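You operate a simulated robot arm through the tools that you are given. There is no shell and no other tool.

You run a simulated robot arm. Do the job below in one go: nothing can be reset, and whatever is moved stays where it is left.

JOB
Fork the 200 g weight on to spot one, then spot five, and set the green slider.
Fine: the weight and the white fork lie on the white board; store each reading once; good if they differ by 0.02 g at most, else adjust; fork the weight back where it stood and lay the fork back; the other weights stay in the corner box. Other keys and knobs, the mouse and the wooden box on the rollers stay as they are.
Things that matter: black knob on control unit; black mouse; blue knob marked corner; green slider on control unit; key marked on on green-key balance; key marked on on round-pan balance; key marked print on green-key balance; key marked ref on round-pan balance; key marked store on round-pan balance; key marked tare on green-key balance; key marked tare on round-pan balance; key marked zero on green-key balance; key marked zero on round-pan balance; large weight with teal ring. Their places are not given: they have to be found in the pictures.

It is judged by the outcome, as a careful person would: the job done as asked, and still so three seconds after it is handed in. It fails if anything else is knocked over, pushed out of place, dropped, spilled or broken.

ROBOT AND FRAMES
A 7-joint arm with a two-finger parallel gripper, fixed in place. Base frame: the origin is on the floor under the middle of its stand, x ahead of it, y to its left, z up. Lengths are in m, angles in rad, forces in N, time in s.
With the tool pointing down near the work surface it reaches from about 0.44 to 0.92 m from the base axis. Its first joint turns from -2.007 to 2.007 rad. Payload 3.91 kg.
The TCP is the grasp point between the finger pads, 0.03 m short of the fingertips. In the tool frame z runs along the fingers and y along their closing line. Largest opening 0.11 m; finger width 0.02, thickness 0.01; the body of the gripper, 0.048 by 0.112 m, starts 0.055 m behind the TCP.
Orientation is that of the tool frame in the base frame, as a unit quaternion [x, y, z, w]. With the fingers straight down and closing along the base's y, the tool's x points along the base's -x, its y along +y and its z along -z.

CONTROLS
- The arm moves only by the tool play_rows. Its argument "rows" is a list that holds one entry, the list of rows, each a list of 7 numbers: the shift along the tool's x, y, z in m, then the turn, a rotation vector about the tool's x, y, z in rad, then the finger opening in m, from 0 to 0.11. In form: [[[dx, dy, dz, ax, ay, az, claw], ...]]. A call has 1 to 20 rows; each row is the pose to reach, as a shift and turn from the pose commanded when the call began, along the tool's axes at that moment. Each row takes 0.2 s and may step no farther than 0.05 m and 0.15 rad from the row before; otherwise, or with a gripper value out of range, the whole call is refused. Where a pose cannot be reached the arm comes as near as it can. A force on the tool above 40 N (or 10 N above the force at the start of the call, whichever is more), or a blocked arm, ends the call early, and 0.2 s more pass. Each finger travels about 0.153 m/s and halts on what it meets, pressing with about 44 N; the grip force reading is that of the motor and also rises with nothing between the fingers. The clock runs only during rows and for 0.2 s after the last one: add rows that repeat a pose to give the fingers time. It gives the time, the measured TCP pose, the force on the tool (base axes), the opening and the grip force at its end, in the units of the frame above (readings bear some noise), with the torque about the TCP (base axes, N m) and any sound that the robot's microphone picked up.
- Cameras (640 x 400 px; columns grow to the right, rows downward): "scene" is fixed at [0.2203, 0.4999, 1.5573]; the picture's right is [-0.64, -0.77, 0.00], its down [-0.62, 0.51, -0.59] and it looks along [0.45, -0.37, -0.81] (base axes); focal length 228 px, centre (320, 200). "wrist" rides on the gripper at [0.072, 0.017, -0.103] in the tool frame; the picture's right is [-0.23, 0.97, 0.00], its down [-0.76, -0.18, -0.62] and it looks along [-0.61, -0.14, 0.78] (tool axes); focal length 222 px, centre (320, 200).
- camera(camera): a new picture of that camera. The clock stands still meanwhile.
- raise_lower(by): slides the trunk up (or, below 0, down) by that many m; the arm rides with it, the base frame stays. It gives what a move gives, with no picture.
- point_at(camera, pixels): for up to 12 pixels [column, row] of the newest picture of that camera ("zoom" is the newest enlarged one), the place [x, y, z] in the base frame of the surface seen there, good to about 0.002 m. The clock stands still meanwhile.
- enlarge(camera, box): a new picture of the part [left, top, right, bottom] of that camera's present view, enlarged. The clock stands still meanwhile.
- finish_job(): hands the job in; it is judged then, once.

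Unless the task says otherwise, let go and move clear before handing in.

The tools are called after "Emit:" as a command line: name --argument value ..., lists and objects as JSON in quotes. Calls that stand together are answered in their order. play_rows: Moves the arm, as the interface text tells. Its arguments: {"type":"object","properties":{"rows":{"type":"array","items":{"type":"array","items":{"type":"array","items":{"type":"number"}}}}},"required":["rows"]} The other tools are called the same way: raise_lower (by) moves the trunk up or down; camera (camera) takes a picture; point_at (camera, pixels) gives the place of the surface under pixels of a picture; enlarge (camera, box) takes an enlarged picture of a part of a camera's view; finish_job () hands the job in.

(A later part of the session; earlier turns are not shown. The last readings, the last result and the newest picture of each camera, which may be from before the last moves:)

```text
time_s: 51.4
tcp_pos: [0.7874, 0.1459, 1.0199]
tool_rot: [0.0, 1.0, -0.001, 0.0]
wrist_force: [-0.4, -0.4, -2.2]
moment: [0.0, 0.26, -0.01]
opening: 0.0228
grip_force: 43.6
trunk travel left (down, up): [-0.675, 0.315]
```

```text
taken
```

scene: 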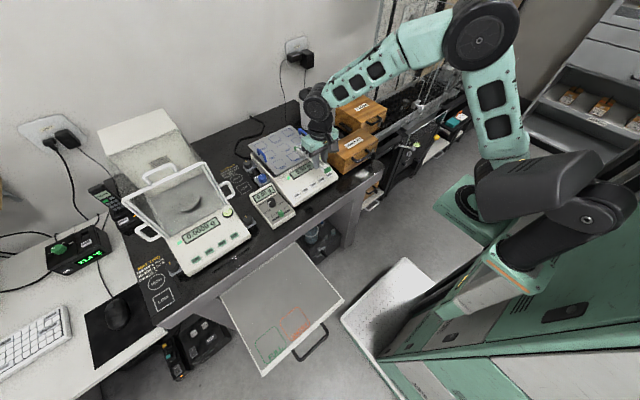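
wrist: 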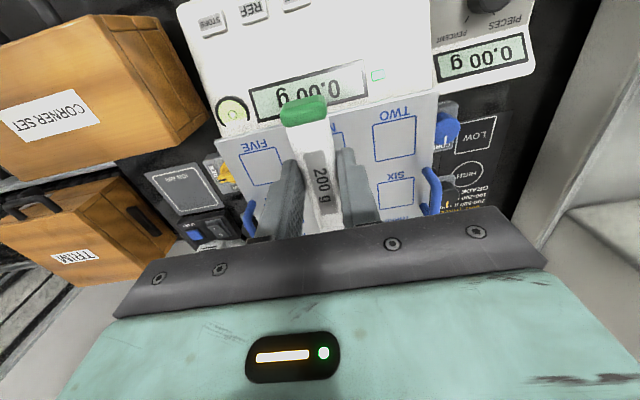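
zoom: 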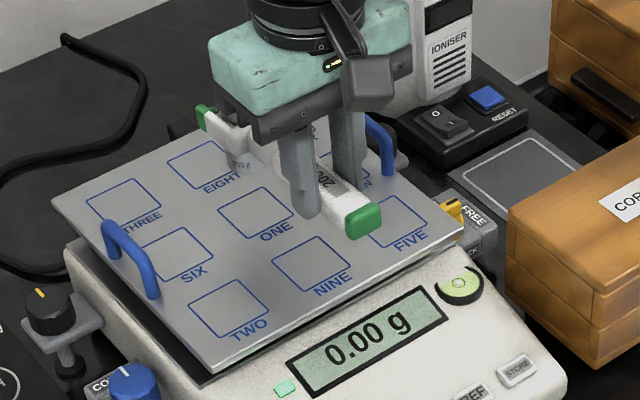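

The weight hangs over ONE and the display reads 0.00 g. I'll lower 42 mm to just above contact.

Emit:
play_rows --rows '[[[0, 0, 0.006, 0, 0, 0, 0.0], [0, 0, 0.014, 0, 0, 0, 0.0], [0, 0, 0.022, 0, 0, 0, 0.0], [0, 0, 0.03, 0, 0, 0, 0.0], [0, 0, 0.036, 0, 0, 0, 0.0], [0, 0, 0.04, 0, 0, 0, 0.0], [0, 0, 0.042, 0, 0, 0, 0.0], [0, 0, 0.043, 0, 0, 0, 0.0], [0, 0, 0.044, 0, 0, 0, 0.0], [0, 0, 0.045, 0, 0, 0, 0.0], [0, 0, 0.045, 0, 0, 0, 0.0]]]'

Emit:
enlarge --camera "scene" --box '[255, 110, 335, 180]'

```text
time_s: 53.8
tcp_pos: [0.7868, 0.1447, 0.9751]
tool_rot: [0.0, 1.0, 0.0, -0.001]
wrist_force: [0.2, 0.0, -2.5]
moment: [0.01, 0.24, -0.02]
opening: 0.0227
grip_force: 43.9
trunk travel left (down, up): [-0.675, 0.315]
```

```text
5.71 times, centred on (295, 145) of scene
```

zoom: 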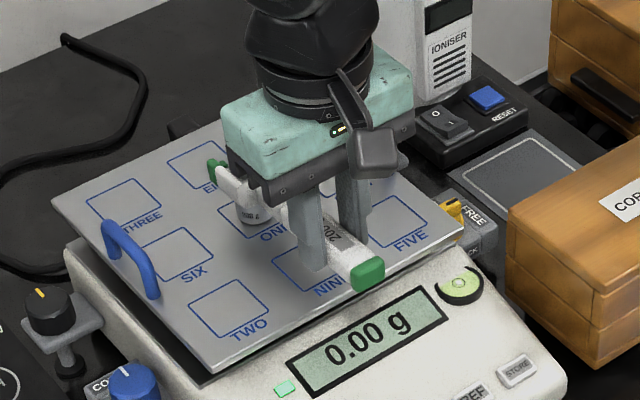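

Weight is just above the ONE box, display still 0.00 g. I'll lower another 3 mm in 1 mm steps and read the display.

Emit:
play_rows --rows '[[[0, 0, 0.001, 0, 0, 0, 0.0], [0, 0, 0.002, 0, 0, 0, 0.0], [0, 0, 0.003, 0, 0, 0, 0.0], [0, 0, 0.003, 0, 0, 0, 0.0]]]'

Emit:
enlarge --camera "scene" --box '[265, 130, 325, 180]'

```text
time_s: 54.8
tcp_pos: [0.7876, 0.1456, 0.9722]
tool_rot: [0.0, 1.0, 0.0, 0.001]
wrist_force: [-0.1, -0.3, -1.4]
moment: [0.02, 0.04, 0.02]
opening: 0.0229
grip_force: 43.7
trunk travel left (down, up): [-0.675, 0.315]
```

```text
8.00 times, centred on (295, 155) of scene
```

zoom: 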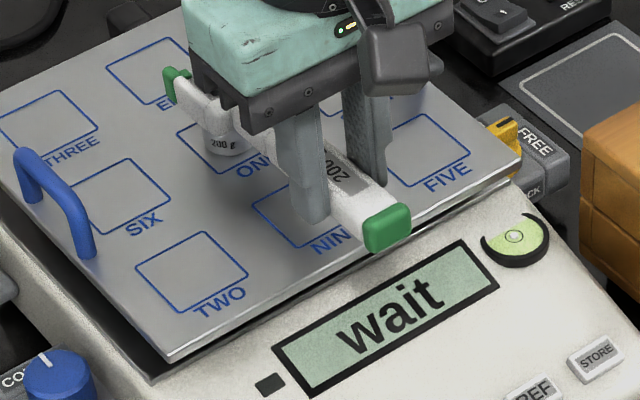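

The display shows "wait" and the moment fell to 0.04, so the weight stands on ONE. I'll lower 3 mm more to free the ledges and withdraw straight back 66 mm.

Emit:
play_rows --rows '[[[0, 0, 0.001, 0, 0, 0, 0.0], [0, 0, 0.002, 0, 0, 0, 0.0], [0, 0, 0.003, 0, 0, 0, 0.0], [0, 0, 0.003, 0, 0, 0, 0.0], [0.004, 0, 0.003, 0, 0, 0, 0.0], [0.008, 0, 0.003, 0, 0, 0, 0.0], [0.013, 0, 0.003, 0, 0, 0, 0.0], [0.018, 0, 0.003, 0, 0, 0, 0.0], [0.024, 0, 0.003, 0, 0, 0, 0.0], [0.03, 0, 0.003, 0, 0, 0, 0.0], [0.037, 0, 0.003, 0, 0, 0, 0.0], [0.044, 0, 0.003, 0, 0, 0, 0.0], [0.052, 0, 0.003, 0, 0, 0, 0.0], [0.06, 0, 0.003, 0, 0, 0, 0.0], [0.066, 0, 0.003, 0, 0, 0, 0.0], [0.066, 0, 0.003, 0, 0, 0, 0.0]]]'

Emit:
enlarge --camera "scene" --box '[265, 130, 325, 180]'

```text
time_s: 58.2
tcp_pos: [0.7215, 0.1469, 0.9705]
tool_rot: [0.0, 1.0, 0.0, 0.001]
wrist_force: [-0.5, 0.0, -0.4]
moment: [-0.01, 0.07, -0.06]
opening: 0.0231
grip_force: 43.9
trunk travel left (down, up): [-0.675, 0.315]
```

```text
8.00 times, centred on (295, 155) of scene
```

zoom: 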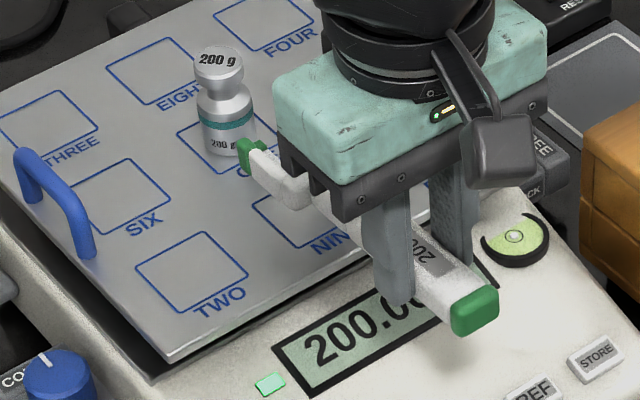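

The 200 g weight stands upright on ONE and the display shows 200.0x with the stable mark. I'll back off and up, then take the fork back toward its place on the board so the hand is free for STORE.

Emit:
play_rows --rows '[[[0.01, 0, 0, 0, 0, 0, 0.0], [0.025, 0, -0.01, 0, 0, 0, 0.0], [0.045, 0, -0.025, 0, 0, 0, 0.0], [0.06, 0, -0.04, 0, 0, 0, 0.0], [0.07, 0.005, -0.05, 0, 0, 0, 0.0], [0.085, 0.02, -0.05, 0, 0, 0, 0.0], [0.105, 0.042, -0.05, 0, 0, 0, 0.0], [0.126, 0.066, -0.05, 0, 0, 0, 0.0], [0.148, 0.09, -0.05, 0, 0, 0, 0.0], [0.17, 0.114, -0.05, 0, 0, 0, 0.0], [0.192, 0.138, -0.05, 0, 0, 0, 0.0], [0.214, 0.162, -0.05, 0, 0, 0, 0.0], [0.236, 0.186, -0.05, 0, 0, 0, 0.0], [0.258, 0.21, -0.04, 0, 0, 0, 0.0], [0.28, 0.234, -0.02, 0, 0, 0, 0.0], [0.297, 0.253, 0.0, 0, 0, 0, 0.0], [0.3065, 0.2635, 0.02, 0, 0, 0, 0.0], [0.3091, 0.2665, 0.04, 0, 0, 0, 0.0], [0.3091, 0.2665, 0.06, 0, 0, 0, 0.0], [0.3091, 0.2665, 0.07, 0, 0, 0, 0.0]]]'

Emit:
camera --camera "scene"

Emit:
enlarge --camera "scene" --box '[245, 120, 345, 210]'

```text
time_s: 62.4
tcp_pos: [0.4115, 0.413, 0.8983]
tool_rot: [0.001, 1.0, 0.0, 0.0]
wrist_force: [-1.2, -0.1, -0.7]
moment: [0.02, 0.04, -0.01]
opening: 0.0229
grip_force: 43.9
trunk travel left (down, up): [-0.675, 0.315]
```

```text
taken
```

scene: 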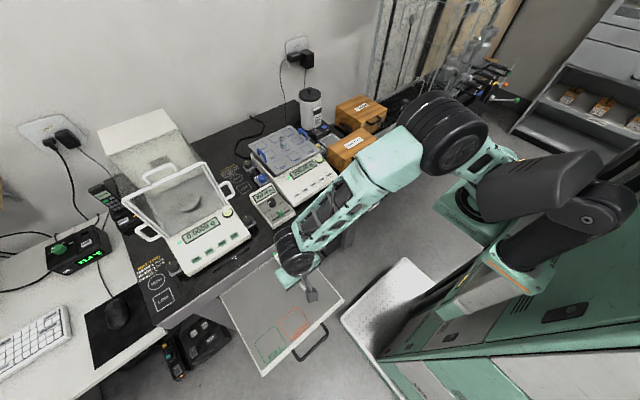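

```text
4.44 times, centred on (295, 165) of scene
```

zoom: 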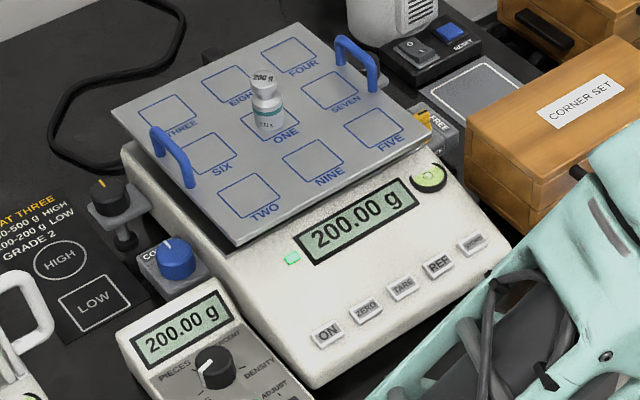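

The display and control unit both read 200.00 g with the weight centred on ONE. Now I'll lower the fork toward the board, stopping about 12 mm above it.

Emit:
play_rows --rows '[[[0, 0, 0.01, 0, 0, 0, 0.0], [0, 0, 0.03, 0, 0, 0, 0.0], [0, 0, 0.055, 0, 0, 0, 0.0], [0, 0, 0.08, 0, 0, 0, 0.0], [0, 0, 0.105, 0, 0, 0, 0.0], [0, 0, 0.125, 0, 0, 0, 0.0], [0, 0, 0.145, 0, 0, 0, 0.0], [0, 0, 0.158, 0, 0, 0, 0.0], [0, 0, 0.167, 0, 0, 0, 0.0], [0, 0, 0.167, 0, 0, 0, 0.0]]]'

Emit:
camera --camera "wrist"

```text
time_s: 64.6
tcp_pos: [0.4122, 0.4123, 0.7323]
tool_rot: [0.001, 1.0, 0.0, 0.0]
wrist_force: [-0.1, -0.3, -0.3]
moment: [0.0, 0.04, 0.02]
opening: 0.0229
grip_force: 43.5
trunk travel left (down, up): [-0.675, 0.315]
```

```text
taken
```

wrist: 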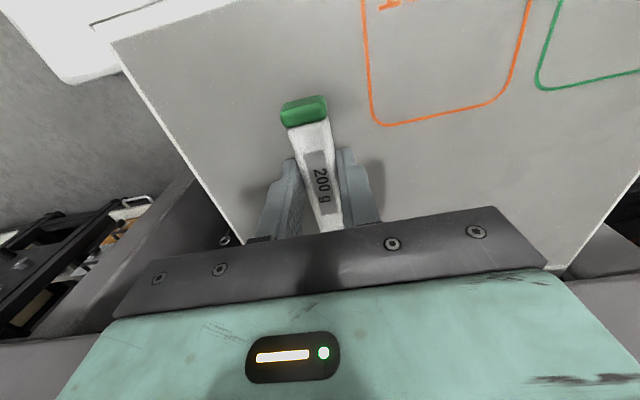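

About 12 mm to go. I'll lower in small steps to near-touch and read the force.

Emit:
play_rows --rows '[[[0, 0, 0.004, 0, 0, 0, 0.0], [0, 0, 0.007, 0, 0, 0, 0.0], [0, 0, 0.009, 0, 0, 0, 0.0], [0, 0, 0.0102, 0, 0, 0, 0.0], [0, 0, 0.0108, 0, 0, 0, 0.0], [0, 0, 0.0112, 0, 0, 0, 0.0], [0, 0, 0.0112, 0, 0, 0, 0.0]]]'

```text
time_s: 66.2
tcp_pos: [0.4123, 0.4128, 0.7228]
tool_rot: [0.0, 1.0, 0.002, 0.0]
wrist_force: [0.7, -0.9, 10.7]
moment: [-0.06, -1.44, -0.11]
opening: 0.0232
grip_force: 43.9
trunk travel left (down, up): [-0.675, 0.315]
```

The tine tips touched first (10.7 N ahead of the grip). I'll ease up 0.8 mm and open gradually so the fork settles flat.

Emit:
play_rows --rows '[[[0, 0, -0.0005, 0, 0, 0, 0.0], [0, 0, -0.0008, 0, 0, 0, 0.0], [0, 0, -0.0008, 0, 0, 0, 0.022], [0, 0, -0.0008, 0, 0, 0, 0.026], [0, 0, -0.0008, 0, 0, 0, 0.032], [0, 0, -0.0008, 0, 0, 0, 0.04], [0, 0, -0.0008, 0, 0, 0, 0.05], [0, 0, -0.0008, 0, 0, 0, 0.05]]]'

Emit:
enlarge --camera "wrist" --box '[230, 80, 420, 240]'

Emit:
point_at --camera "zoom" --pixels '[[250, 95], [310, 70], [300, 150], [290, 120], [310, 200], [320, 280], [330, 345], [240, 125], [330, 120], [270, 160], [280, 60], [340, 360]]'

```text
time_s: 68.0
tcp_pos: [0.4115, 0.412, 0.7222]
tool_rot: [0.0, 1.0, 0.0, 0.0]
wrist_force: [1.2, -0.1, 0.4]
moment: [0.0, -0.03, -0.02]
opening: 0.0501
grip_force: 0.1
trunk travel left (down, up): [-0.675, 0.315]
```

```text
2.50 times, centred on (325, 160) of wrist
```

zoom: 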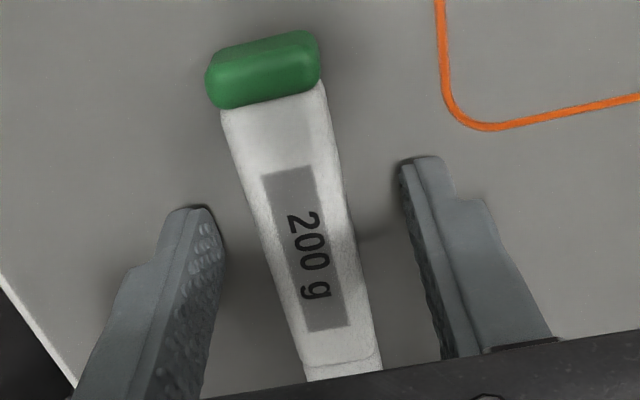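

```text
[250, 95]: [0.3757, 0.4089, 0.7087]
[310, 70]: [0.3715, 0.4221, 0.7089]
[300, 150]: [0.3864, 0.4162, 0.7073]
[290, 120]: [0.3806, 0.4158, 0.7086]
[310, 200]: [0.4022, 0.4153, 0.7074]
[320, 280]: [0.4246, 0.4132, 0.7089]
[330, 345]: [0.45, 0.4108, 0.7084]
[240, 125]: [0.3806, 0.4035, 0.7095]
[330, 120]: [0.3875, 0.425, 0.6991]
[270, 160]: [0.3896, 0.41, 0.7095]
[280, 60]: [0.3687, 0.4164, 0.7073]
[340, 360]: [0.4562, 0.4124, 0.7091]
```

The fork lies flat in its original place. I'll lift the open fingers clear and go above the STORE key, closing the fingers on the way.

Emit:
play_rows --rows '[[[0, 0, -0.015, 0, 0, 0, 0.05], [0, 0, -0.04, 0, 0, 0, 0.05], [0, 0, -0.07, 0, 0, 0, 0.05], [0, 0, -0.105, 0, 0, 0, 0.05], [0, 0, -0.14, 0, 0, 0, 0.04], [0, 0, -0.175, 0, 0, 0, 0.02], [0, 0, -0.21, 0, 0, 0, 0.0], [-0.005, -0.006, -0.24, 0, 0, 0, 0.0], [-0.03, -0.038, -0.25, 0, 0, 0, 0.0], [-0.055, -0.07, -0.25, 0, 0, 0, 0.0], [-0.081, -0.104, -0.25, 0, 0, 0, 0.0], [-0.108, -0.138, -0.25, 0, 0, 0, 0.0], [-0.135, -0.173, -0.25, 0, 0, 0, 0.0], [-0.162, -0.208, -0.25, 0, 0, 0, 0.0], [-0.189, -0.242, -0.25, 0, 0, 0, 0.0], [-0.216, -0.277, -0.25, 0, 0, 0, 0.0], [-0.243, -0.312, -0.25, 0, 0, 0, 0.0], [-0.262, -0.336, -0.25, 0, 0, 0, 0.0], [-0.2705, -0.3468, -0.25, 0, 0, 0, 0.0], [-0.2705, -0.3468, -0.25, 0, 0, 0, 0.0]]]'

Emit:
camera --camera "wrist"

Emit:
enlarge --camera "scene" --box '[265, 120, 365, 210]'

```text
time_s: 72.2
tcp_pos: [0.6835, 0.067, 0.9719]
tool_rot: [0.0, 1.0, 0.001, 0.001]
wrist_force: [-0.3, 1.1, -0.7]
moment: [-0.01, 0.01, 0.01]
opening: 0.0
grip_force: 37.5
trunk travel left (down, up): [-0.675, 0.315]
```

```text
taken
```

wrist: 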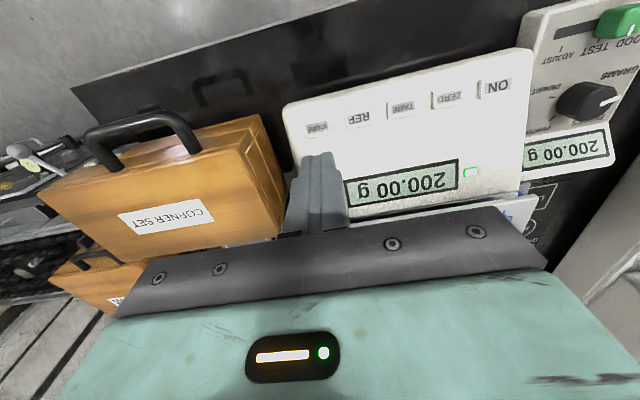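

```text
4.44 times, centred on (315, 165) of scene
```

zoom: 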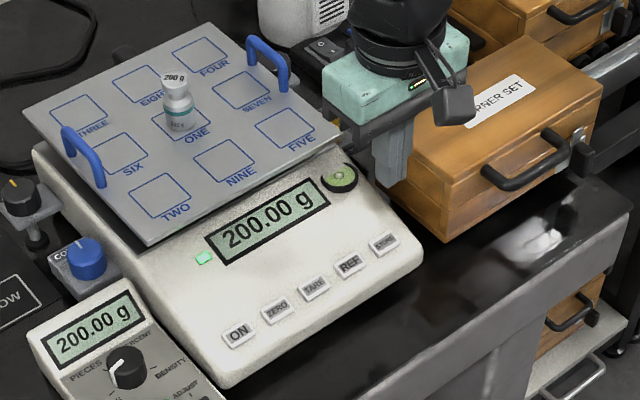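

The reading remains 200.00 g. The STORE key is at wrist px (316,128); I'll enlarge it and measure its extent and slope.

Emit:
enlarge --camera "wrist" --box '[280, 95, 380, 165]'

Emit:
point_at --camera "zoom" --pixels '[[205, 188], [140, 180], [255, 170], [195, 160], [210, 215], [160, 170], [160, 205], [240, 200], [400, 150], [110, 200], [300, 200], [120, 150]]'

```text
5.71 times, centred on (330, 130) of wrist
```

zoom: 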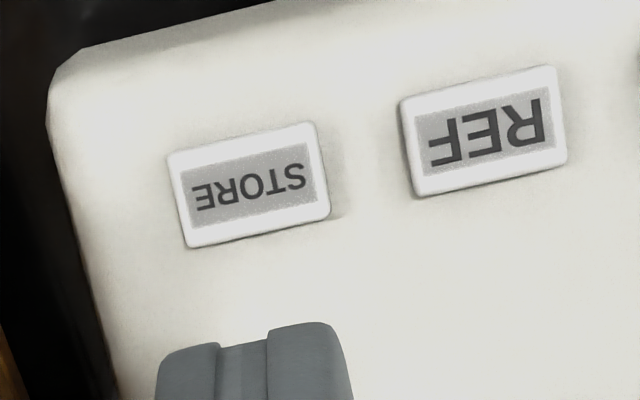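

```text
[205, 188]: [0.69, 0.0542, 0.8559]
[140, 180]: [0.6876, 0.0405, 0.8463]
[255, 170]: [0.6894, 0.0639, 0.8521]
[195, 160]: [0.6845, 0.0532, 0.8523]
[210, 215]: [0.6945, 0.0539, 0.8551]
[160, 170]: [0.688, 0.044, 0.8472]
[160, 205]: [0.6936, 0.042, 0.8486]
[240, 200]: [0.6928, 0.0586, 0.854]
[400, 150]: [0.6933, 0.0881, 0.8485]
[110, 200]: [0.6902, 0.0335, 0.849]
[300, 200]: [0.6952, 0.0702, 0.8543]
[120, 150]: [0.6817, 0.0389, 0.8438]
```

The key spans zoom corners (172,157)–(329,212). I'll query its corners for the exact centre.

Emit:
point_at --camera "zoom" --pixels '[[178, 162], [311, 130], [323, 208], [193, 240], [250, 185], [245, 145], [260, 222], [183, 200], [316, 170], [250, 260], [240, 125], [360, 180]]'

```text
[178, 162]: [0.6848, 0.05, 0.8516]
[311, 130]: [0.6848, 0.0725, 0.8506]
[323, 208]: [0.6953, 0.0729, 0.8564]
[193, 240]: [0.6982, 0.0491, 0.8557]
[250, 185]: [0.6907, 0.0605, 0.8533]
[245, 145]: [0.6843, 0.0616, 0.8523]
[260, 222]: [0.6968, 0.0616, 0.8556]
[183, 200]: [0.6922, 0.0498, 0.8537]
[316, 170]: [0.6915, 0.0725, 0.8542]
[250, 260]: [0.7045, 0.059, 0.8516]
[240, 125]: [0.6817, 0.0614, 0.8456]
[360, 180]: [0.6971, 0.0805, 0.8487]
```

STORE is centred at (0.691, 0.061) with its top at z≈0.852–0.856. I'll descend with closed fingers to about 6 mm above it.

Emit:
play_rows --rows '[[[-0.0062, -0.0047, 0.015, 0, 0, 0, 0.0], [-0.0062, -0.0047, 0.035, 0, 0, 0, 0.0], [-0.0062, -0.0047, 0.055, 0, 0, 0, 0.0], [-0.0062, -0.0047, 0.07, 0, 0, 0, 0.0], [-0.0062, -0.0047, 0.08, 0, 0, 0, 0.0], [-0.0062, -0.0047, 0.08, 0, 0, 0, 0.0]]]'

Emit:
enlarge --camera "scene" --box '[305, 140, 365, 190]'

Emit:
camera --camera "wrist"

```text
time_s: 73.6
tcp_pos: [0.6894, 0.061, 0.8935]
tool_rot: [0.001, 1.0, 0.0, 0.0]
wrist_force: [-0.4, -0.2, 0.5]
moment: [0.0, 0.02, 0.0]
opening: 0.0
grip_force: 38.1
trunk travel left (down, up): [-0.675, 0.315]
```

```text
8.00 times, centred on (335, 165) of scene
```

zoom: 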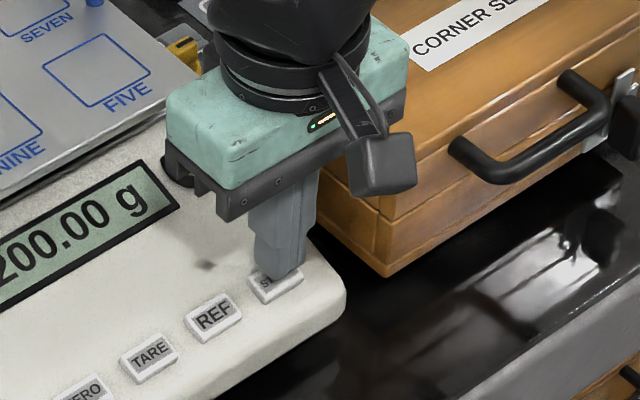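

```text
taken
```

wrist: 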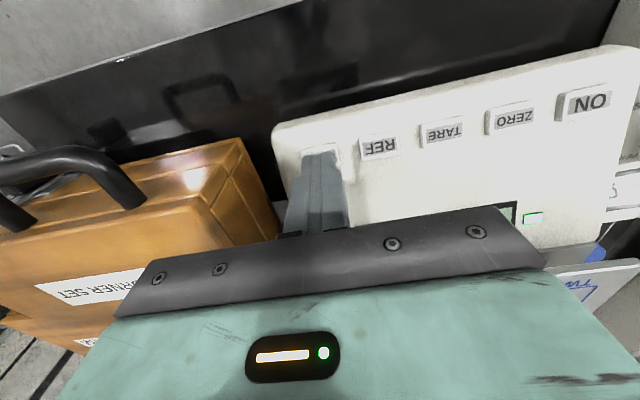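

The closed fingertips are right above STORE. I'll press down in 1 mm steps, watching force and sound.

Emit:
play_rows --rows '[[[0, 0, 0.002, 0, 0, 0, 0.0], [0, 0, 0.004, 0, 0, 0, 0.0], [0, 0, 0.005, 0, 0, 0, 0.0], [0, 0, 0.006, 0, 0, 0, 0.0]]]'

```text
time_s: 74.6
tcp_pos: [0.6881, 0.0597, 0.8868]
tool_rot: [0.0, 1.0, 0.0, 0.0]
wrist_force: [0.9, -0.7, -0.4]
moment: [-0.01, -0.01, 0.01]
opening: 0.0
grip_force: 38.4
trunk travel left (down, up): [-0.675, 0.315]
```

No contact yet (−0.4 N). I'll continue downward by another 2 mm.

Emit:
play_rows --rows '[[[0, 0, 0.001, 0, 0, 0, 0.0], [0, 0, 0.002, 0, 0, 0, 0.0]]]'

Emit:
enlarge --camera "scene" --box '[245, 120, 345, 210]'

```text
time_s: 75.2
tcp_pos: [0.6889, 0.0608, 0.8838]
tool_rot: [0.0, 1.0, 0.0, 0.0]
wrist_force: [0.0, -0.2, 1.1]
moment: [-0.01, -0.01, 0.01]
opening: 0.0
grip_force: 37.4
trunk travel left (down, up): [-0.675, 0.315]
```

```text
4.44 times, centred on (295, 165) of scene
```

zoom: 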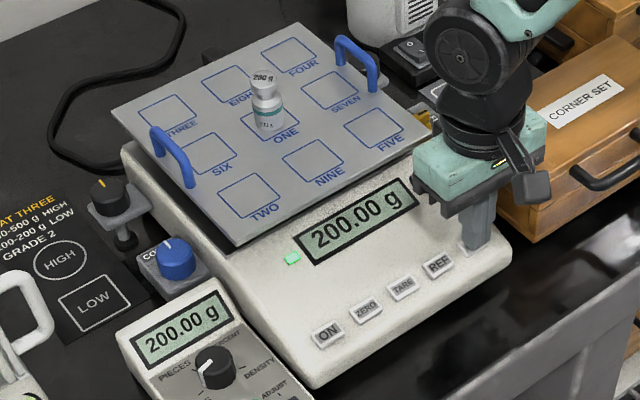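

Slight touch (1.1 N), nothing registered yet. I'll press another 1 mm.

Emit:
play_rows --rows '[[[0, 0, 0.001, 0, 0, 0, 0.0], [0, 0, 0.001, 0, 0, 0, 0.0]]]'

Emit:
enlarge --camera "scene" --box '[245, 120, 345, 210]'

```text
time_s: 75.8
tcp_pos: [0.689, 0.0608, 0.8838]
tool_rot: [0.0, 1.0, 0.0, 0.0]
wrist_force: [-0.7, 0.4, 1.9]
moment: [-0.01, -0.02, -0.01]
opening: 0.0
grip_force: 37.8
trunk travel left (down, up): [-0.675, 0.315]
heard: click
```

```text
4.44 times, centred on (295, 165) of scene
```

zoom: 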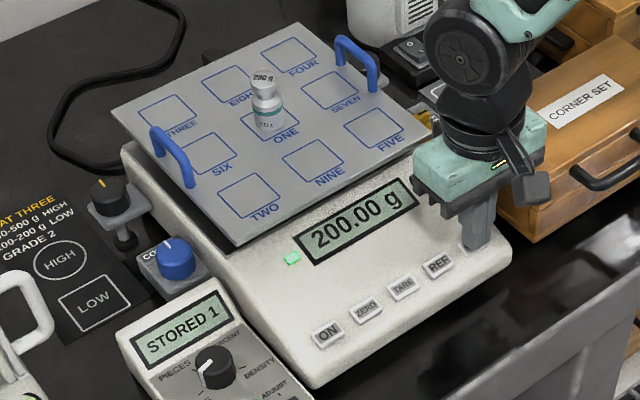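

Click heard and the control unit shows "STORED 1". I'll release straight up and go back above the fork.

Emit:
play_rows --rows '[[[0, 0, -0.004, 0, 0, 0, 0.0], [0, 0, -0.02, 0, 0, 0, 0.0], [0, 0, -0.05, 0, 0, 0, 0.0], [0, 0, -0.08, 0, 0, 0, 0.0], [0.008, 0.01, -0.089, 0, 0, 0, 0.0], [0.03, 0.038, -0.089, 0, 0, 0, 0.0], [0.056, 0.072, -0.089, 0, 0, 0, 0.0], [0.083, 0.106, -0.089, 0, 0, 0, 0.0], [0.11, 0.14, -0.089, 0, 0, 0, 0.0], [0.137, 0.174, -0.089, 0, 0, 0, 0.0], [0.164, 0.208, -0.089, 0, 0, 0, 0.0], [0.191, 0.242, -0.089, 0, 0, 0, 0.0], [0.218, 0.277, -0.089, 0, 0, 0, 0.0], [0.245, 0.311, -0.08, 0, 0, 0, 0.02], [0.266, 0.338, -0.06, 0, 0, 0, 0.05], [0.2767, 0.3515, -0.03, 0, 0, 0, 0.05], [0.2767, 0.3515, 0.01, 0, 0, 0, 0.05], [0.2767, 0.3515, 0.04, 0, 0, 0, 0.05], [0.2767, 0.3515, 0.06, 0, 0, 0, 0.05], [0.2767, 0.3515, 0.06, 0, 0, 0, 0.05]]]'

Emit:
camera --camera "wrist"

Emit:
enlarge --camera "scene" --box '[245, 120, 345, 210]'

```text
time_s: 80.0
tcp_pos: [0.4122, 0.4136, 0.8234]
tool_rot: [-0.001, 1.0, 0.001, 0.0]
wrist_force: [0.8, 0.2, 0.1]
moment: [-0.02, 0.06, -0.03]
opening: 0.0502
grip_force: 0.0
trunk travel left (down, up): [-0.675, 0.315]
```

```text
taken
```

wrist: 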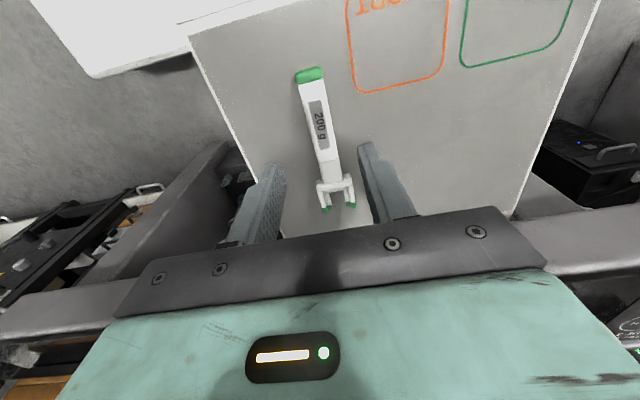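

```text
4.44 times, centred on (295, 165) of scene
```

zoom: 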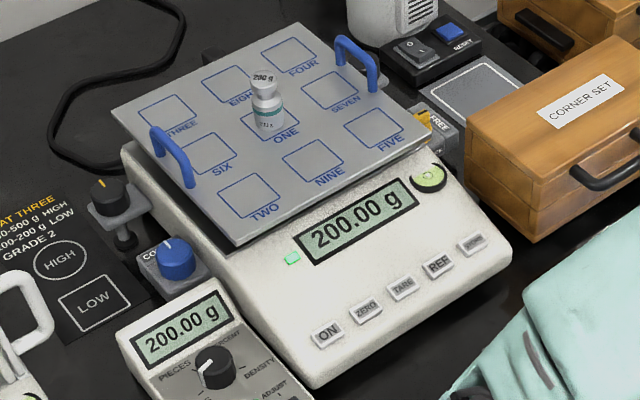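

Control unit display is back to 200.00 g; the fork lies between the open fingers' lines. I'll descend astride it again.

Emit:
play_rows --rows '[[[0, 0, 0.02, 0, 0, 0, 0.05], [0, 0, 0.045, 0, 0, 0, 0.05], [0, 0, 0.068, 0, 0, 0, 0.05], [0, 0, 0.085, 0, 0, 0, 0.05], [0, 0, 0.096, 0, 0, 0, 0.05], [0, 0, 0.1003, 0, 0, 0, 0.05], [0, 0, 0.1015, 0, 0, 0, 0.05], [0, 0, 0.1022, 0, 0, 0, 0.05], [0, 0, 0.1022, 0, 0, 0, 0.05]]]'

Emit:
enlarge --camera "wrist" --box '[230, 80, 420, 240]'

```text
time_s: 82.0
tcp_pos: [0.4128, 0.4118, 0.7214]
tool_rot: [0.0, 1.0, 0.0, 0.0]
wrist_force: [-0.1, 0.6, 0.1]
moment: [-0.03, -0.03, 0.01]
opening: 0.0499
grip_force: 0.1
trunk travel left (down, up): [-0.675, 0.315]
```

```text
2.50 times, centred on (325, 160) of wrist
```

zoom: 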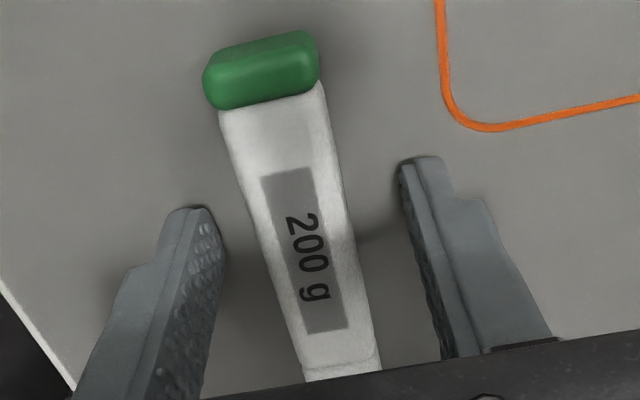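

No board contact yet at 0.7206. I'll feel for the board with half-millimetre steps.

Emit:
play_rows --rows '[[[0, 0, 0.0005, 0, 0, 0, 0.05], [0, 0, 0.001, 0, 0, 0, 0.05], [0, 0, 0.001, 0, 0, 0, 0.05]]]'

```text
time_s: 82.8
tcp_pos: [0.412, 0.4117, 0.7208]
tool_rot: [0.0, 1.0, 0.0, 0.0]
wrist_force: [-0.3, -1.0, 0.3]
moment: [-0.01, 0.0, -0.01]
opening: 0.0501
grip_force: 0.0
trunk travel left (down, up): [-0.675, 0.315]
```

Emit:
play_rows --rows '[[[0, 0, 0.0005, 0, 0, 0, 0.05], [0, 0, 0.001, 0, 0, 0, 0.05], [0, 0, 0.001, 0, 0, 0, 0.05]]]'

```text
time_s: 83.6
tcp_pos: [0.4132, 0.4124, 0.72]
tool_rot: [0.0, 1.0, 0.001, 0.0]
wrist_force: [-0.1, -1.1, 9.8]
moment: [-0.32, 0.04, -0.07]
opening: 0.0508
grip_force: 0.1
trunk travel left (down, up): [-0.675, 0.315]
```

The fingertips touch at commanded 0.7186. I'll ease up 0.9 mm and close on the handle as before.

Emit:
play_rows --rows '[[[0, 0, -0.0009, 0, 0, 0, 0.05], [0, 0, -0.0009, 0, 0, 0, 0.035], [0, 0, -0.0009, 0, 0, 0, 0.02], [0, 0, -0.0009, 0, 0, 0, 0.0], [0, 0, -0.0009, 0, 0, 0, 0.0], [0, 0, -0.0009, 0, 0, 0, 0.0], [0, 0, -0.0009, 0, 0, 0, 0.0]]]'

Emit:
play_rows --rows '[[[0, 0, -0.001, 0, 0, 0, 0.0], [0, 0, -0.002, 0, 0, 0, 0.0], [0, 0, -0.004, 0, 0, 0, 0.0], [0, 0, -0.007, 0, 0, 0, 0.0], [0, 0, -0.011, 0, 0, 0, 0.0], [0, 0, -0.016, 0, 0, 0, 0.0], [0, 0, -0.022, 0, 0, 0, 0.0], [0, 0, -0.028, 0, 0, 0, 0.0], [0, 0, -0.032, 0, 0, 0, 0.0], [0, 0, -0.032, 0, 0, 0, 0.0]]]'

Emit:
enlarge --camera "wrist" --box '[230, 80, 420, 240]'

Emit:
point_at --camera "zoom" --pixels '[[250, 95], [310, 70], [300, 150], [290, 120], [310, 200], [320, 280], [330, 345], [240, 125], [270, 90], [270, 160], [280, 60], [340, 360]]'

```text
time_s: 85.2
tcp_pos: [0.4128, 0.4134, 0.7201]
tool_rot: [0.0, 1.0, 0.0, 0.0]
wrist_force: [-1.0, 1.1, 1.7]
moment: [0.1, 0.03, 0.02]
opening: 0.0229
grip_force: 43.5
trunk travel left (down, up): [-0.675, 0.315]
```

```text
time_s: 87.4
tcp_pos: [0.4129, 0.413, 0.7525]
tool_rot: [0.0, 1.0, 0.0, 0.001]
wrist_force: [0.3, 0.0, -0.7]
moment: [-0.01, 0.06, 0.0]
opening: 0.023
grip_force: 44.8
trunk travel left (down, up): [-0.675, 0.315]
```

```text
2.50 times, centred on (325, 160) of wrist
```

zoom: 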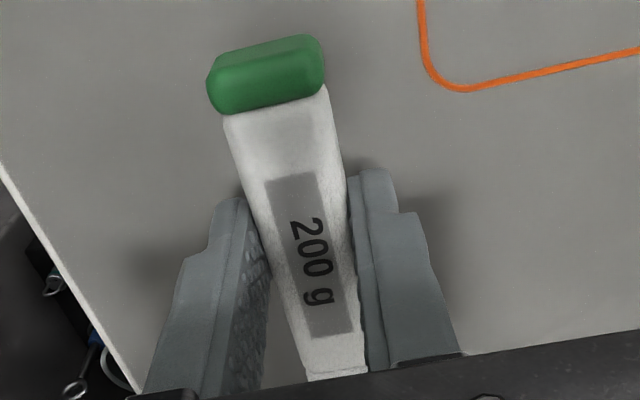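

```text
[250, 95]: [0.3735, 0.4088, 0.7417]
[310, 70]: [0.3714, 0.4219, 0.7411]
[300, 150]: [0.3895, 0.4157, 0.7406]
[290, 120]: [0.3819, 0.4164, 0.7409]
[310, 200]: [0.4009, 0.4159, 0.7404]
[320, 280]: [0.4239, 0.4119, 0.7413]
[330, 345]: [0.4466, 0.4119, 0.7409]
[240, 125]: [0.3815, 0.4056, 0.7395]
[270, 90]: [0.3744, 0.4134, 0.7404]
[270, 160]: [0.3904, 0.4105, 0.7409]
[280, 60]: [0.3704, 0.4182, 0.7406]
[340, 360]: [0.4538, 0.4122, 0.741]
```

The fork is held just as before (handle level, same view). I'll measure where the weight stands on ONE while the view is clear.

Emit:
enlarge --camera "scene" --box '[285, 125, 325, 155]'

Emit:
enlarge --camera "scene" --box '[293, 130, 318, 150]'

```text
13.33 times, centred on (305, 140) of scene
```

zoom: 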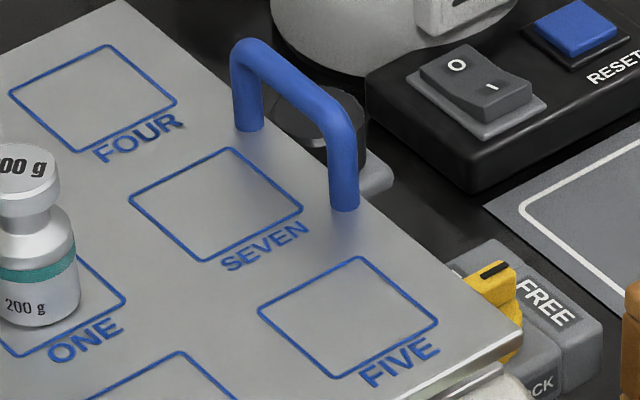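

```text
16.00 times, centred on (306, 140) of scene
```

zoom: 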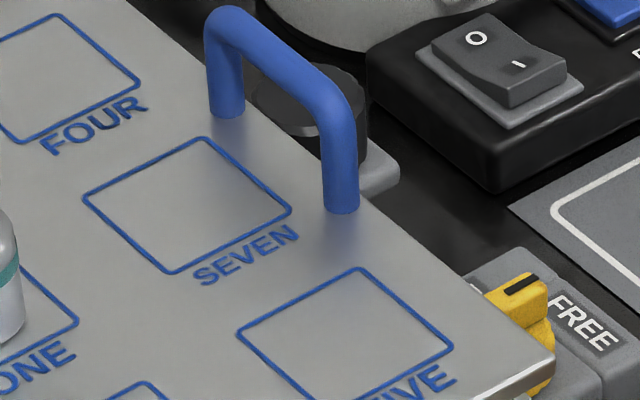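

I'll centre the zoom on the weight (scene px ≈(289,140)) and sample its head edges.

Emit:
enlarge --camera "scene" --box '[274, 128, 304, 152]'

```text
16.00 times, centred on (289, 140) of scene
```

zoom: 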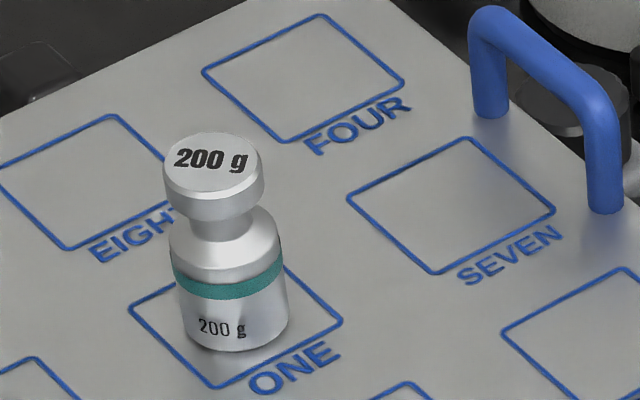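

A clear profile of the weight on ONE. I'll sample head, neck and shoulder points.

Emit:
point_at --camera "zoom" --pixels '[[211, 158], [168, 165], [255, 152], [207, 135], [217, 182], [168, 195], [262, 188], [215, 216], [190, 211], [245, 206], [220, 225], [205, 228]]'

Emit:
point_at --camera "zoom" --pixels '[[240, 222], [222, 240], [200, 238], [246, 232], [180, 245], [270, 235], [225, 255], [230, 345], [185, 325], [285, 315], [180, 285], [282, 275]]'

```text
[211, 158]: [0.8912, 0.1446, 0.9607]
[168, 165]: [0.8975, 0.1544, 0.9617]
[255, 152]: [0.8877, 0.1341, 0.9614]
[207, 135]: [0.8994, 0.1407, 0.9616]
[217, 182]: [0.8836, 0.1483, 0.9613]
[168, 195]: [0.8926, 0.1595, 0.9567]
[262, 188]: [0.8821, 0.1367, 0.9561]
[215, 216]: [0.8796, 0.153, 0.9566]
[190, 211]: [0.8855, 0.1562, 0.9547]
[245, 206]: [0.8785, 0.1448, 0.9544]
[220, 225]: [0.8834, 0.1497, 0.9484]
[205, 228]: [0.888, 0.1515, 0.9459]
```

```text
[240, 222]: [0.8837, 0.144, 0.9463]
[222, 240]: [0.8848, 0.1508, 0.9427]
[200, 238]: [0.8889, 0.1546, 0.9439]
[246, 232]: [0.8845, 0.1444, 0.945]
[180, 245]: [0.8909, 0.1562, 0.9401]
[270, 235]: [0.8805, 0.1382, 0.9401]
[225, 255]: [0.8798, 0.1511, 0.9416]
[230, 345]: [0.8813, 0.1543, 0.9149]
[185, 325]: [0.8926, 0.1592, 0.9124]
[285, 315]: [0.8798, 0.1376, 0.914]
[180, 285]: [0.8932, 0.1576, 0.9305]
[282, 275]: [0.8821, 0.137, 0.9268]
```

The weight is at (0.8915, 0.1446) on the plate, top at z 0.961, neck between about 0.943 and 0.953. I'll carry the fork back in front of the plate.

Emit:
play_rows --rows '[[[0, 0, -0.01, 0, 0, 0, 0.0], [0, 0, -0.03, 0, 0, 0, 0.0], [0, 0, -0.06, 0, 0, 0, 0.0], [0, 0, -0.09, 0, 0, 0, 0.0], [0, 0, -0.12, 0, 0, 0, 0.0], [0, 0, -0.15, 0, 0, 0, 0.0], [0, 0, -0.18, 0, 0, 0, 0.0], [-0.005, -0.006, -0.21, 0, 0, 0, 0.0], [-0.02, -0.022, -0.24, 0, 0, 0, 0.0], [-0.04, -0.045, -0.26, 0, 0, 0, 0.0], [-0.065, -0.073, -0.2685, 0, 0, 0, 0.0], [-0.091, -0.102, -0.2685, 0, 0, 0, 0.0], [-0.117, -0.132, -0.2685, 0, 0, 0, 0.0], [-0.143, -0.161, -0.2685, 0, 0, 0, 0.0], [-0.169, -0.19, -0.2685, 0, 0, 0, 0.0], [-0.195, -0.219, -0.2685, 0, 0, 0, 0.0], [-0.217, -0.244, -0.2685, 0, 0, 0, 0.0], [-0.232, -0.261, -0.2685, 0, 0, 0, 0.0], [-0.2377, -0.2671, -0.2685, 0, 0, 0, 0.0], [-0.2377, -0.2671, -0.2685, 0, 0, 0, 0.0]]]'

Emit:
play_rows --rows '[[[-0.01, 0, 0, 0, 0, 0, 0.0], [-0.03, 0, 0, 0, 0, 0, 0.0], [-0.05, 0, 0, 0, 0, 0, 0.0], [-0.065, 0, 0.01, 0, 0, 0, 0.0], [-0.0714, 0, 0.025, 0, 0, 0, 0.0], [-0.0714, 0, 0.04, 0, 0, 0, 0.0], [-0.0714, 0, 0.047, 0, 0, 0, 0.0], [-0.0714, 0, 0.05, 0, 0, 0, 0.0], [-0.0714, 0, 0.05, 0, 0, 0, 0.0]]]'

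Emit:
enlarge --camera "scene" --box '[274, 128, 310, 156]'

```text
time_s: 91.6
tcp_pos: [0.6505, 0.1451, 1.02]
tool_rot: [0.0, 1.0, 0.0, 0.0]
wrist_force: [0.5, 0.2, -0.2]
moment: [0.01, 0.03, 0.0]
opening: 0.0229
grip_force: 44.0
trunk travel left (down, up): [-0.675, 0.315]
```

```text
time_s: 93.6
tcp_pos: [0.7214, 0.1448, 0.9698]
tool_rot: [0.0, 1.0, 0.0, 0.0]
wrist_force: [0.4, 0.2, -0.4]
moment: [0.0, 0.04, -0.01]
opening: 0.0226
grip_force: 43.8
trunk travel left (down, up): [-0.675, 0.315]
```

```text
14.29 times, centred on (292, 142) of scene
```

zoom: 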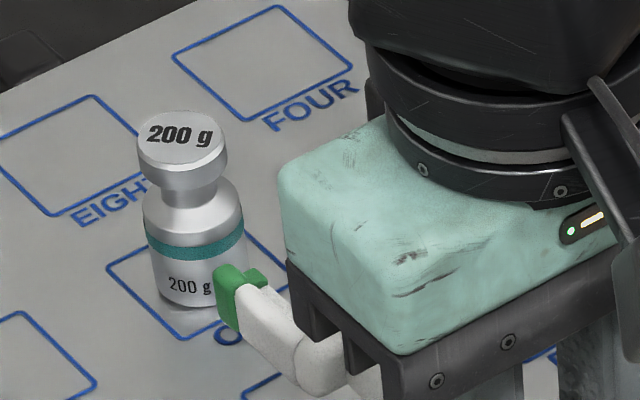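

The left tine tip is visible at zoom (235,290). I'll measure its heights and lateral position against the weight's.

Emit:
point_at --camera "zoom" --pixels '[[228, 270], [240, 278], [256, 275], [262, 278], [250, 285], [270, 300], [285, 315], [265, 310], [300, 330], [225, 290], [230, 315], [222, 280]]'

Emit:
point_at --camera "zoom" --pixels '[[260, 295], [275, 310], [290, 325], [255, 300], [275, 330], [295, 355], [285, 350], [245, 330], [320, 350], [330, 345], [181, 133], [262, 272]]'

```text
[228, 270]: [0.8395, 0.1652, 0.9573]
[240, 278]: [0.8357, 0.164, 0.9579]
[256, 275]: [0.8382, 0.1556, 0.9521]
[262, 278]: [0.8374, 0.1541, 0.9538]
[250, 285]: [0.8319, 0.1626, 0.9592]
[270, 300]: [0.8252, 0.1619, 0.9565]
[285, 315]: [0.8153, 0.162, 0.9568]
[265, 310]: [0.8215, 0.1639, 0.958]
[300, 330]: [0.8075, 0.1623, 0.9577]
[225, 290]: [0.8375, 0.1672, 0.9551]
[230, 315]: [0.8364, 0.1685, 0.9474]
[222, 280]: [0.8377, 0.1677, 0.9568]
```

```text
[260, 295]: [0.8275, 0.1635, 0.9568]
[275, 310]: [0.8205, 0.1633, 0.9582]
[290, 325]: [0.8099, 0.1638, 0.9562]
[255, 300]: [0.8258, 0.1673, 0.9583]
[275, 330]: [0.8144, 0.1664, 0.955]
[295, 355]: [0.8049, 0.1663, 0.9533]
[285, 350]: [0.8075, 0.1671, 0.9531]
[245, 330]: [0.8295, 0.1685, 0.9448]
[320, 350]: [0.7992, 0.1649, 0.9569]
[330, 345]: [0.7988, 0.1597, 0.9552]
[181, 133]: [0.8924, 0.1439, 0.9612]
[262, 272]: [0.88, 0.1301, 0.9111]
```

Fork level: rail top 0.9574 vs weight top 0.9613, so 1.2 mm lower gives the same clearances as before; lateral centres coincide (0.1447 vs 0.1446). I'll lower 1.2 mm and slide in 66 mm.

Emit:
play_rows --rows '[[[0, 0, 0.0012, 0, 0, 0, 0.0], [-0.008, 0, 0.0012, 0, 0, 0, 0.0], [-0.018, 0, 0.0012, 0, 0, 0, 0.0], [-0.026, 0, 0.0012, 0, 0, 0, 0.0], [-0.032, 0, 0.0012, 0, 0, 0, 0.0], [-0.038, 0, 0.0012, 0, 0, 0, 0.0], [-0.043, 0, 0.0012, 0, 0, 0, 0.0], [-0.048, 0, 0.0012, 0, 0, 0, 0.0], [-0.053, 0, 0.0012, 0, 0, 0, 0.0], [-0.058, 0, 0.0012, 0, 0, 0, 0.0], [-0.063, 0, 0.0012, 0, 0, 0, 0.0], [-0.066, 0, 0.0012, 0, 0, 0, 0.0], [-0.066, 0, 0.0012, 0, 0, 0, 0.0]]]'

Emit:
enlarge --camera "scene" --box '[265, 130, 325, 180]'

Emit:
enlarge --camera "scene" --box '[274, 128, 310, 156]'

```text
time_s: 96.4
tcp_pos: [0.7884, 0.1464, 0.9702]
tool_rot: [0.0, 1.0, 0.0, 0.0]
wrist_force: [0.5, -0.4, -0.4]
moment: [-0.03, -0.01, -0.01]
opening: 0.023
grip_force: 43.7
trunk travel left (down, up): [-0.675, 0.315]
```

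```text
8.00 times, centred on (295, 155) of scene
```

zoom: 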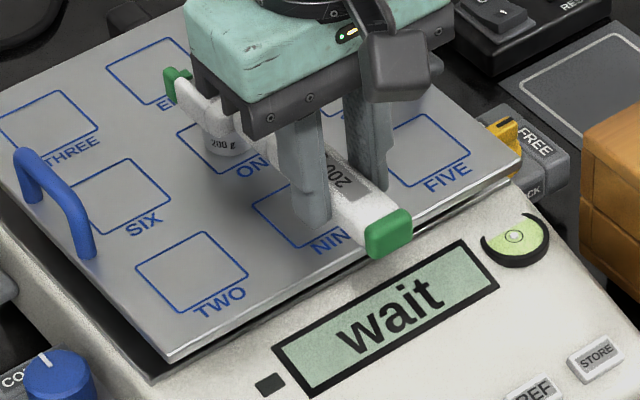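

```text
14.29 times, centred on (292, 142) of scene
```

zoom: 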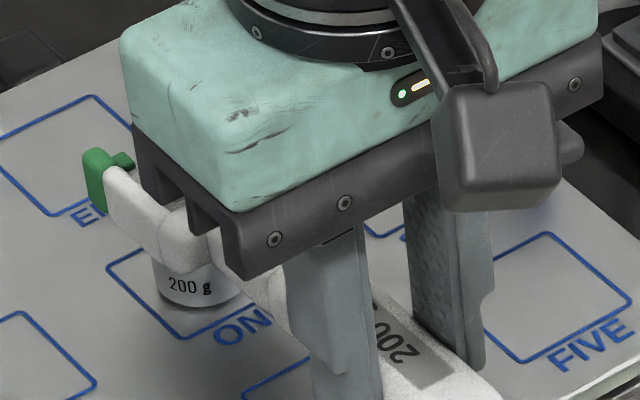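

The weight's base hasn't moved from the ONE box; the balance says "wait" (slight touch). I'll lift slowly by 14 mm.

Emit:
play_rows --rows '[[[0, 0, -0.001, 0, 0, 0, 0.0], [0, 0, -0.002, 0, 0, 0, 0.0], [0, 0, -0.003, 0, 0, 0, 0.0], [0, 0, -0.004, 0, 0, 0, 0.0], [0, 0, -0.005, 0, 0, 0, 0.0], [0, 0, -0.006, 0, 0, 0, 0.0], [0, 0, -0.007, 0, 0, 0, 0.0], [0, 0, -0.009, 0, 0, 0, 0.0], [0, 0, -0.011, 0, 0, 0, 0.0], [0, 0, -0.014, 0, 0, 0, 0.0], [0, 0, -0.014, 0, 0, 0, 0.0]]]'

Emit:
enlarge --camera "scene" --box '[265, 130, 325, 180]'

Emit:
enlarge --camera "scene" --box '[274, 128, 310, 156]'

```text
time_s: 98.8
tcp_pos: [0.7876, 0.1466, 0.9837]
tool_rot: [0.0, 1.0, 0.0, -0.001]
wrist_force: [-0.3, 0.2, -3.2]
moment: [0.01, 0.23, 0.03]
opening: 0.023
grip_force: 43.2
trunk travel left (down, up): [-0.675, 0.315]
```

```text
8.00 times, centred on (295, 155) of scene
```

zoom: 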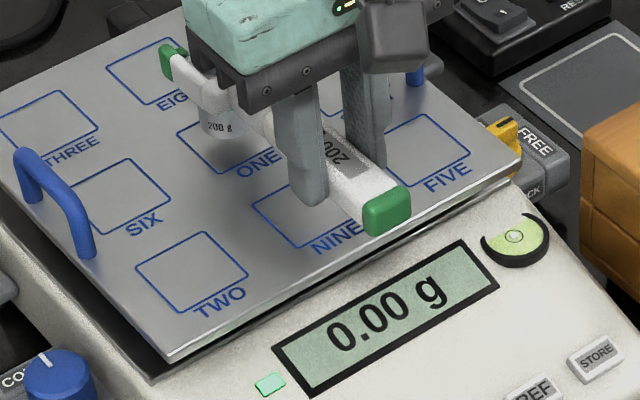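

```text
14.29 times, centred on (292, 142) of scene
```

zoom: 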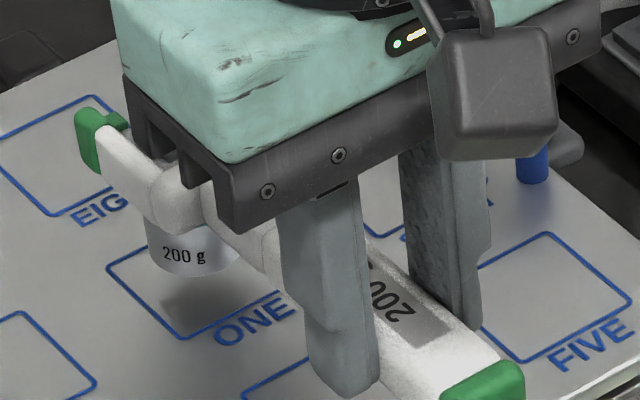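

The weight is lifted and the display is back to 0.00 g. I'll measure the FIVE box corners now.

Emit:
enlarge --camera "scene" --box '[298, 135, 334, 163]'

Emit:
point_at --camera "zoom" --pixels '[[205, 235], [290, 300], [204, 362], [130, 305], [205, 300], [380, 280], [170, 145], [195, 180], [190, 120], [300, 330], [400, 200], [150, 250]]'

```text
14.29 times, centred on (316, 149) of scene
```

zoom: 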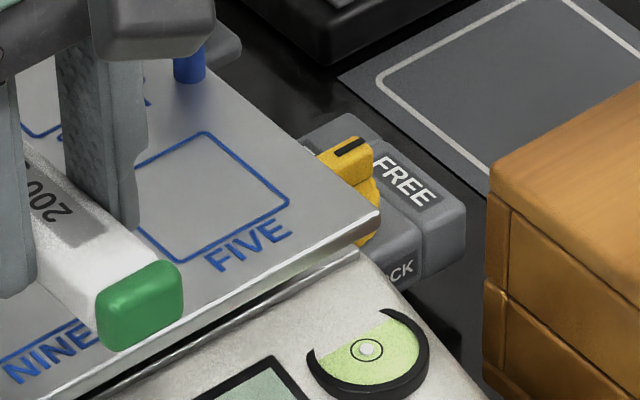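

```text
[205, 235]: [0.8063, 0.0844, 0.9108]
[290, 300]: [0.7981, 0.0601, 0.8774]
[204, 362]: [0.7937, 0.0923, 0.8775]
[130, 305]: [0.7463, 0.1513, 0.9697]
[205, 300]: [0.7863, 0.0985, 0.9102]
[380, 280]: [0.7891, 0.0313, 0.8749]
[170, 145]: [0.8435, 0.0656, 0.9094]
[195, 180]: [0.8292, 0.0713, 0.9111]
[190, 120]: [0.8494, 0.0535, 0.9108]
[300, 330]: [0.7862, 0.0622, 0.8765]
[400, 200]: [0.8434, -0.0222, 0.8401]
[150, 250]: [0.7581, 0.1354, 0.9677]
```

I'll query the visible FIVE corners (205,131), (288,206), (181,262).

Emit:
point_at --camera "zoom" --pixels '[[205, 132], [287, 206], [181, 262], [245, 168], [234, 235], [200, 195], [380, 212], [300, 145], [350, 150], [370, 200], [500, 215], [490, 290]]'

```text
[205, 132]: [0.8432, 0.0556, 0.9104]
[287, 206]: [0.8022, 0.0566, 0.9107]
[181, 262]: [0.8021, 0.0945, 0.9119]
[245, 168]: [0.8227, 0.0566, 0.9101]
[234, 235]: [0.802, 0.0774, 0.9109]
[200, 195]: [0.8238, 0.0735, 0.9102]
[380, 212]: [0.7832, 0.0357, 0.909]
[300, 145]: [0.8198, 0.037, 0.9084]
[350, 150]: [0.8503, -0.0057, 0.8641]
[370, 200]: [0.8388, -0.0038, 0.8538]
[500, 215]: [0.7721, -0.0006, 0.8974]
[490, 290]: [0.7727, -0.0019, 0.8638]
```

FIVE's centre is (0.822, 0.076). I'll raise a little, move the weight diagonally over FIVE, and hold.

Emit:
play_rows --rows '[[[0, 0, -0.005, 0, 0, 0, 0.0], [0, 0, -0.012, 0, 0, 0, 0.0], [0.003, -0.003, -0.0172, 0, 0, 0, 0.0], [0.011, -0.011, -0.0172, 0, 0, 0, 0.0], [0.022, -0.022, -0.0172, 0, 0, 0, 0.0], [0.034, -0.034, -0.0172, 0, 0, 0, 0.0], [0.046, -0.045, -0.0172, 0, 0, 0, 0.0], [0.057, -0.056, -0.0172, 0, 0, 0, 0.0], [0.065, -0.064, -0.0172, 0, 0, 0, 0.0], [0.0695, -0.0686, -0.0172, 0, 0, 0, 0.0], [0.0695, -0.0686, -0.0172, 0, 0, 0, 0.0], [0.0695, -0.0686, -0.0172, 0, 0, 0, 0.0]]]'

Emit:
enlarge --camera "scene" --box '[274, 120, 354, 190]'

Emit:
camera --camera "wrist"

```text
time_s: 101.4
tcp_pos: [0.7164, 0.076, 0.9989]
tool_rot: [0.0, 1.0, -0.001, 0.0]
wrist_force: [0.1, -0.2, -3.4]
moment: [0.0, 0.23, 0.02]
opening: 0.023
grip_force: 43.6
trunk travel left (down, up): [-0.675, 0.315]
```

```text
5.71 times, centred on (314, 155) of scene
```

zoom: 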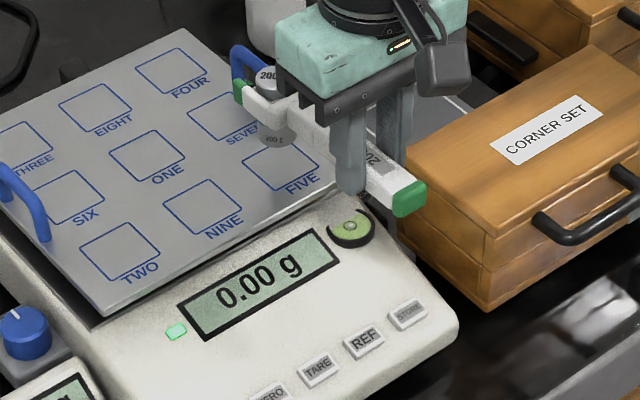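

```text
taken
```

wrist: 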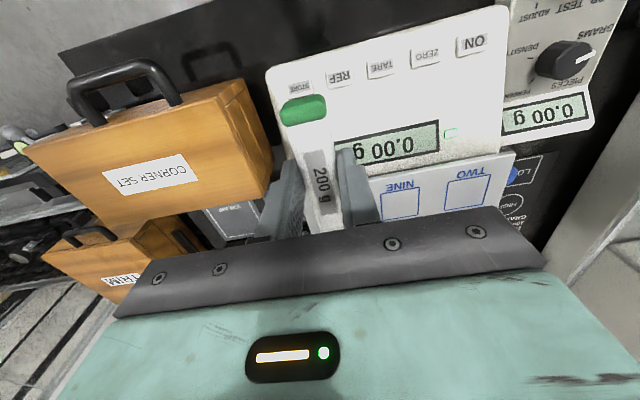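

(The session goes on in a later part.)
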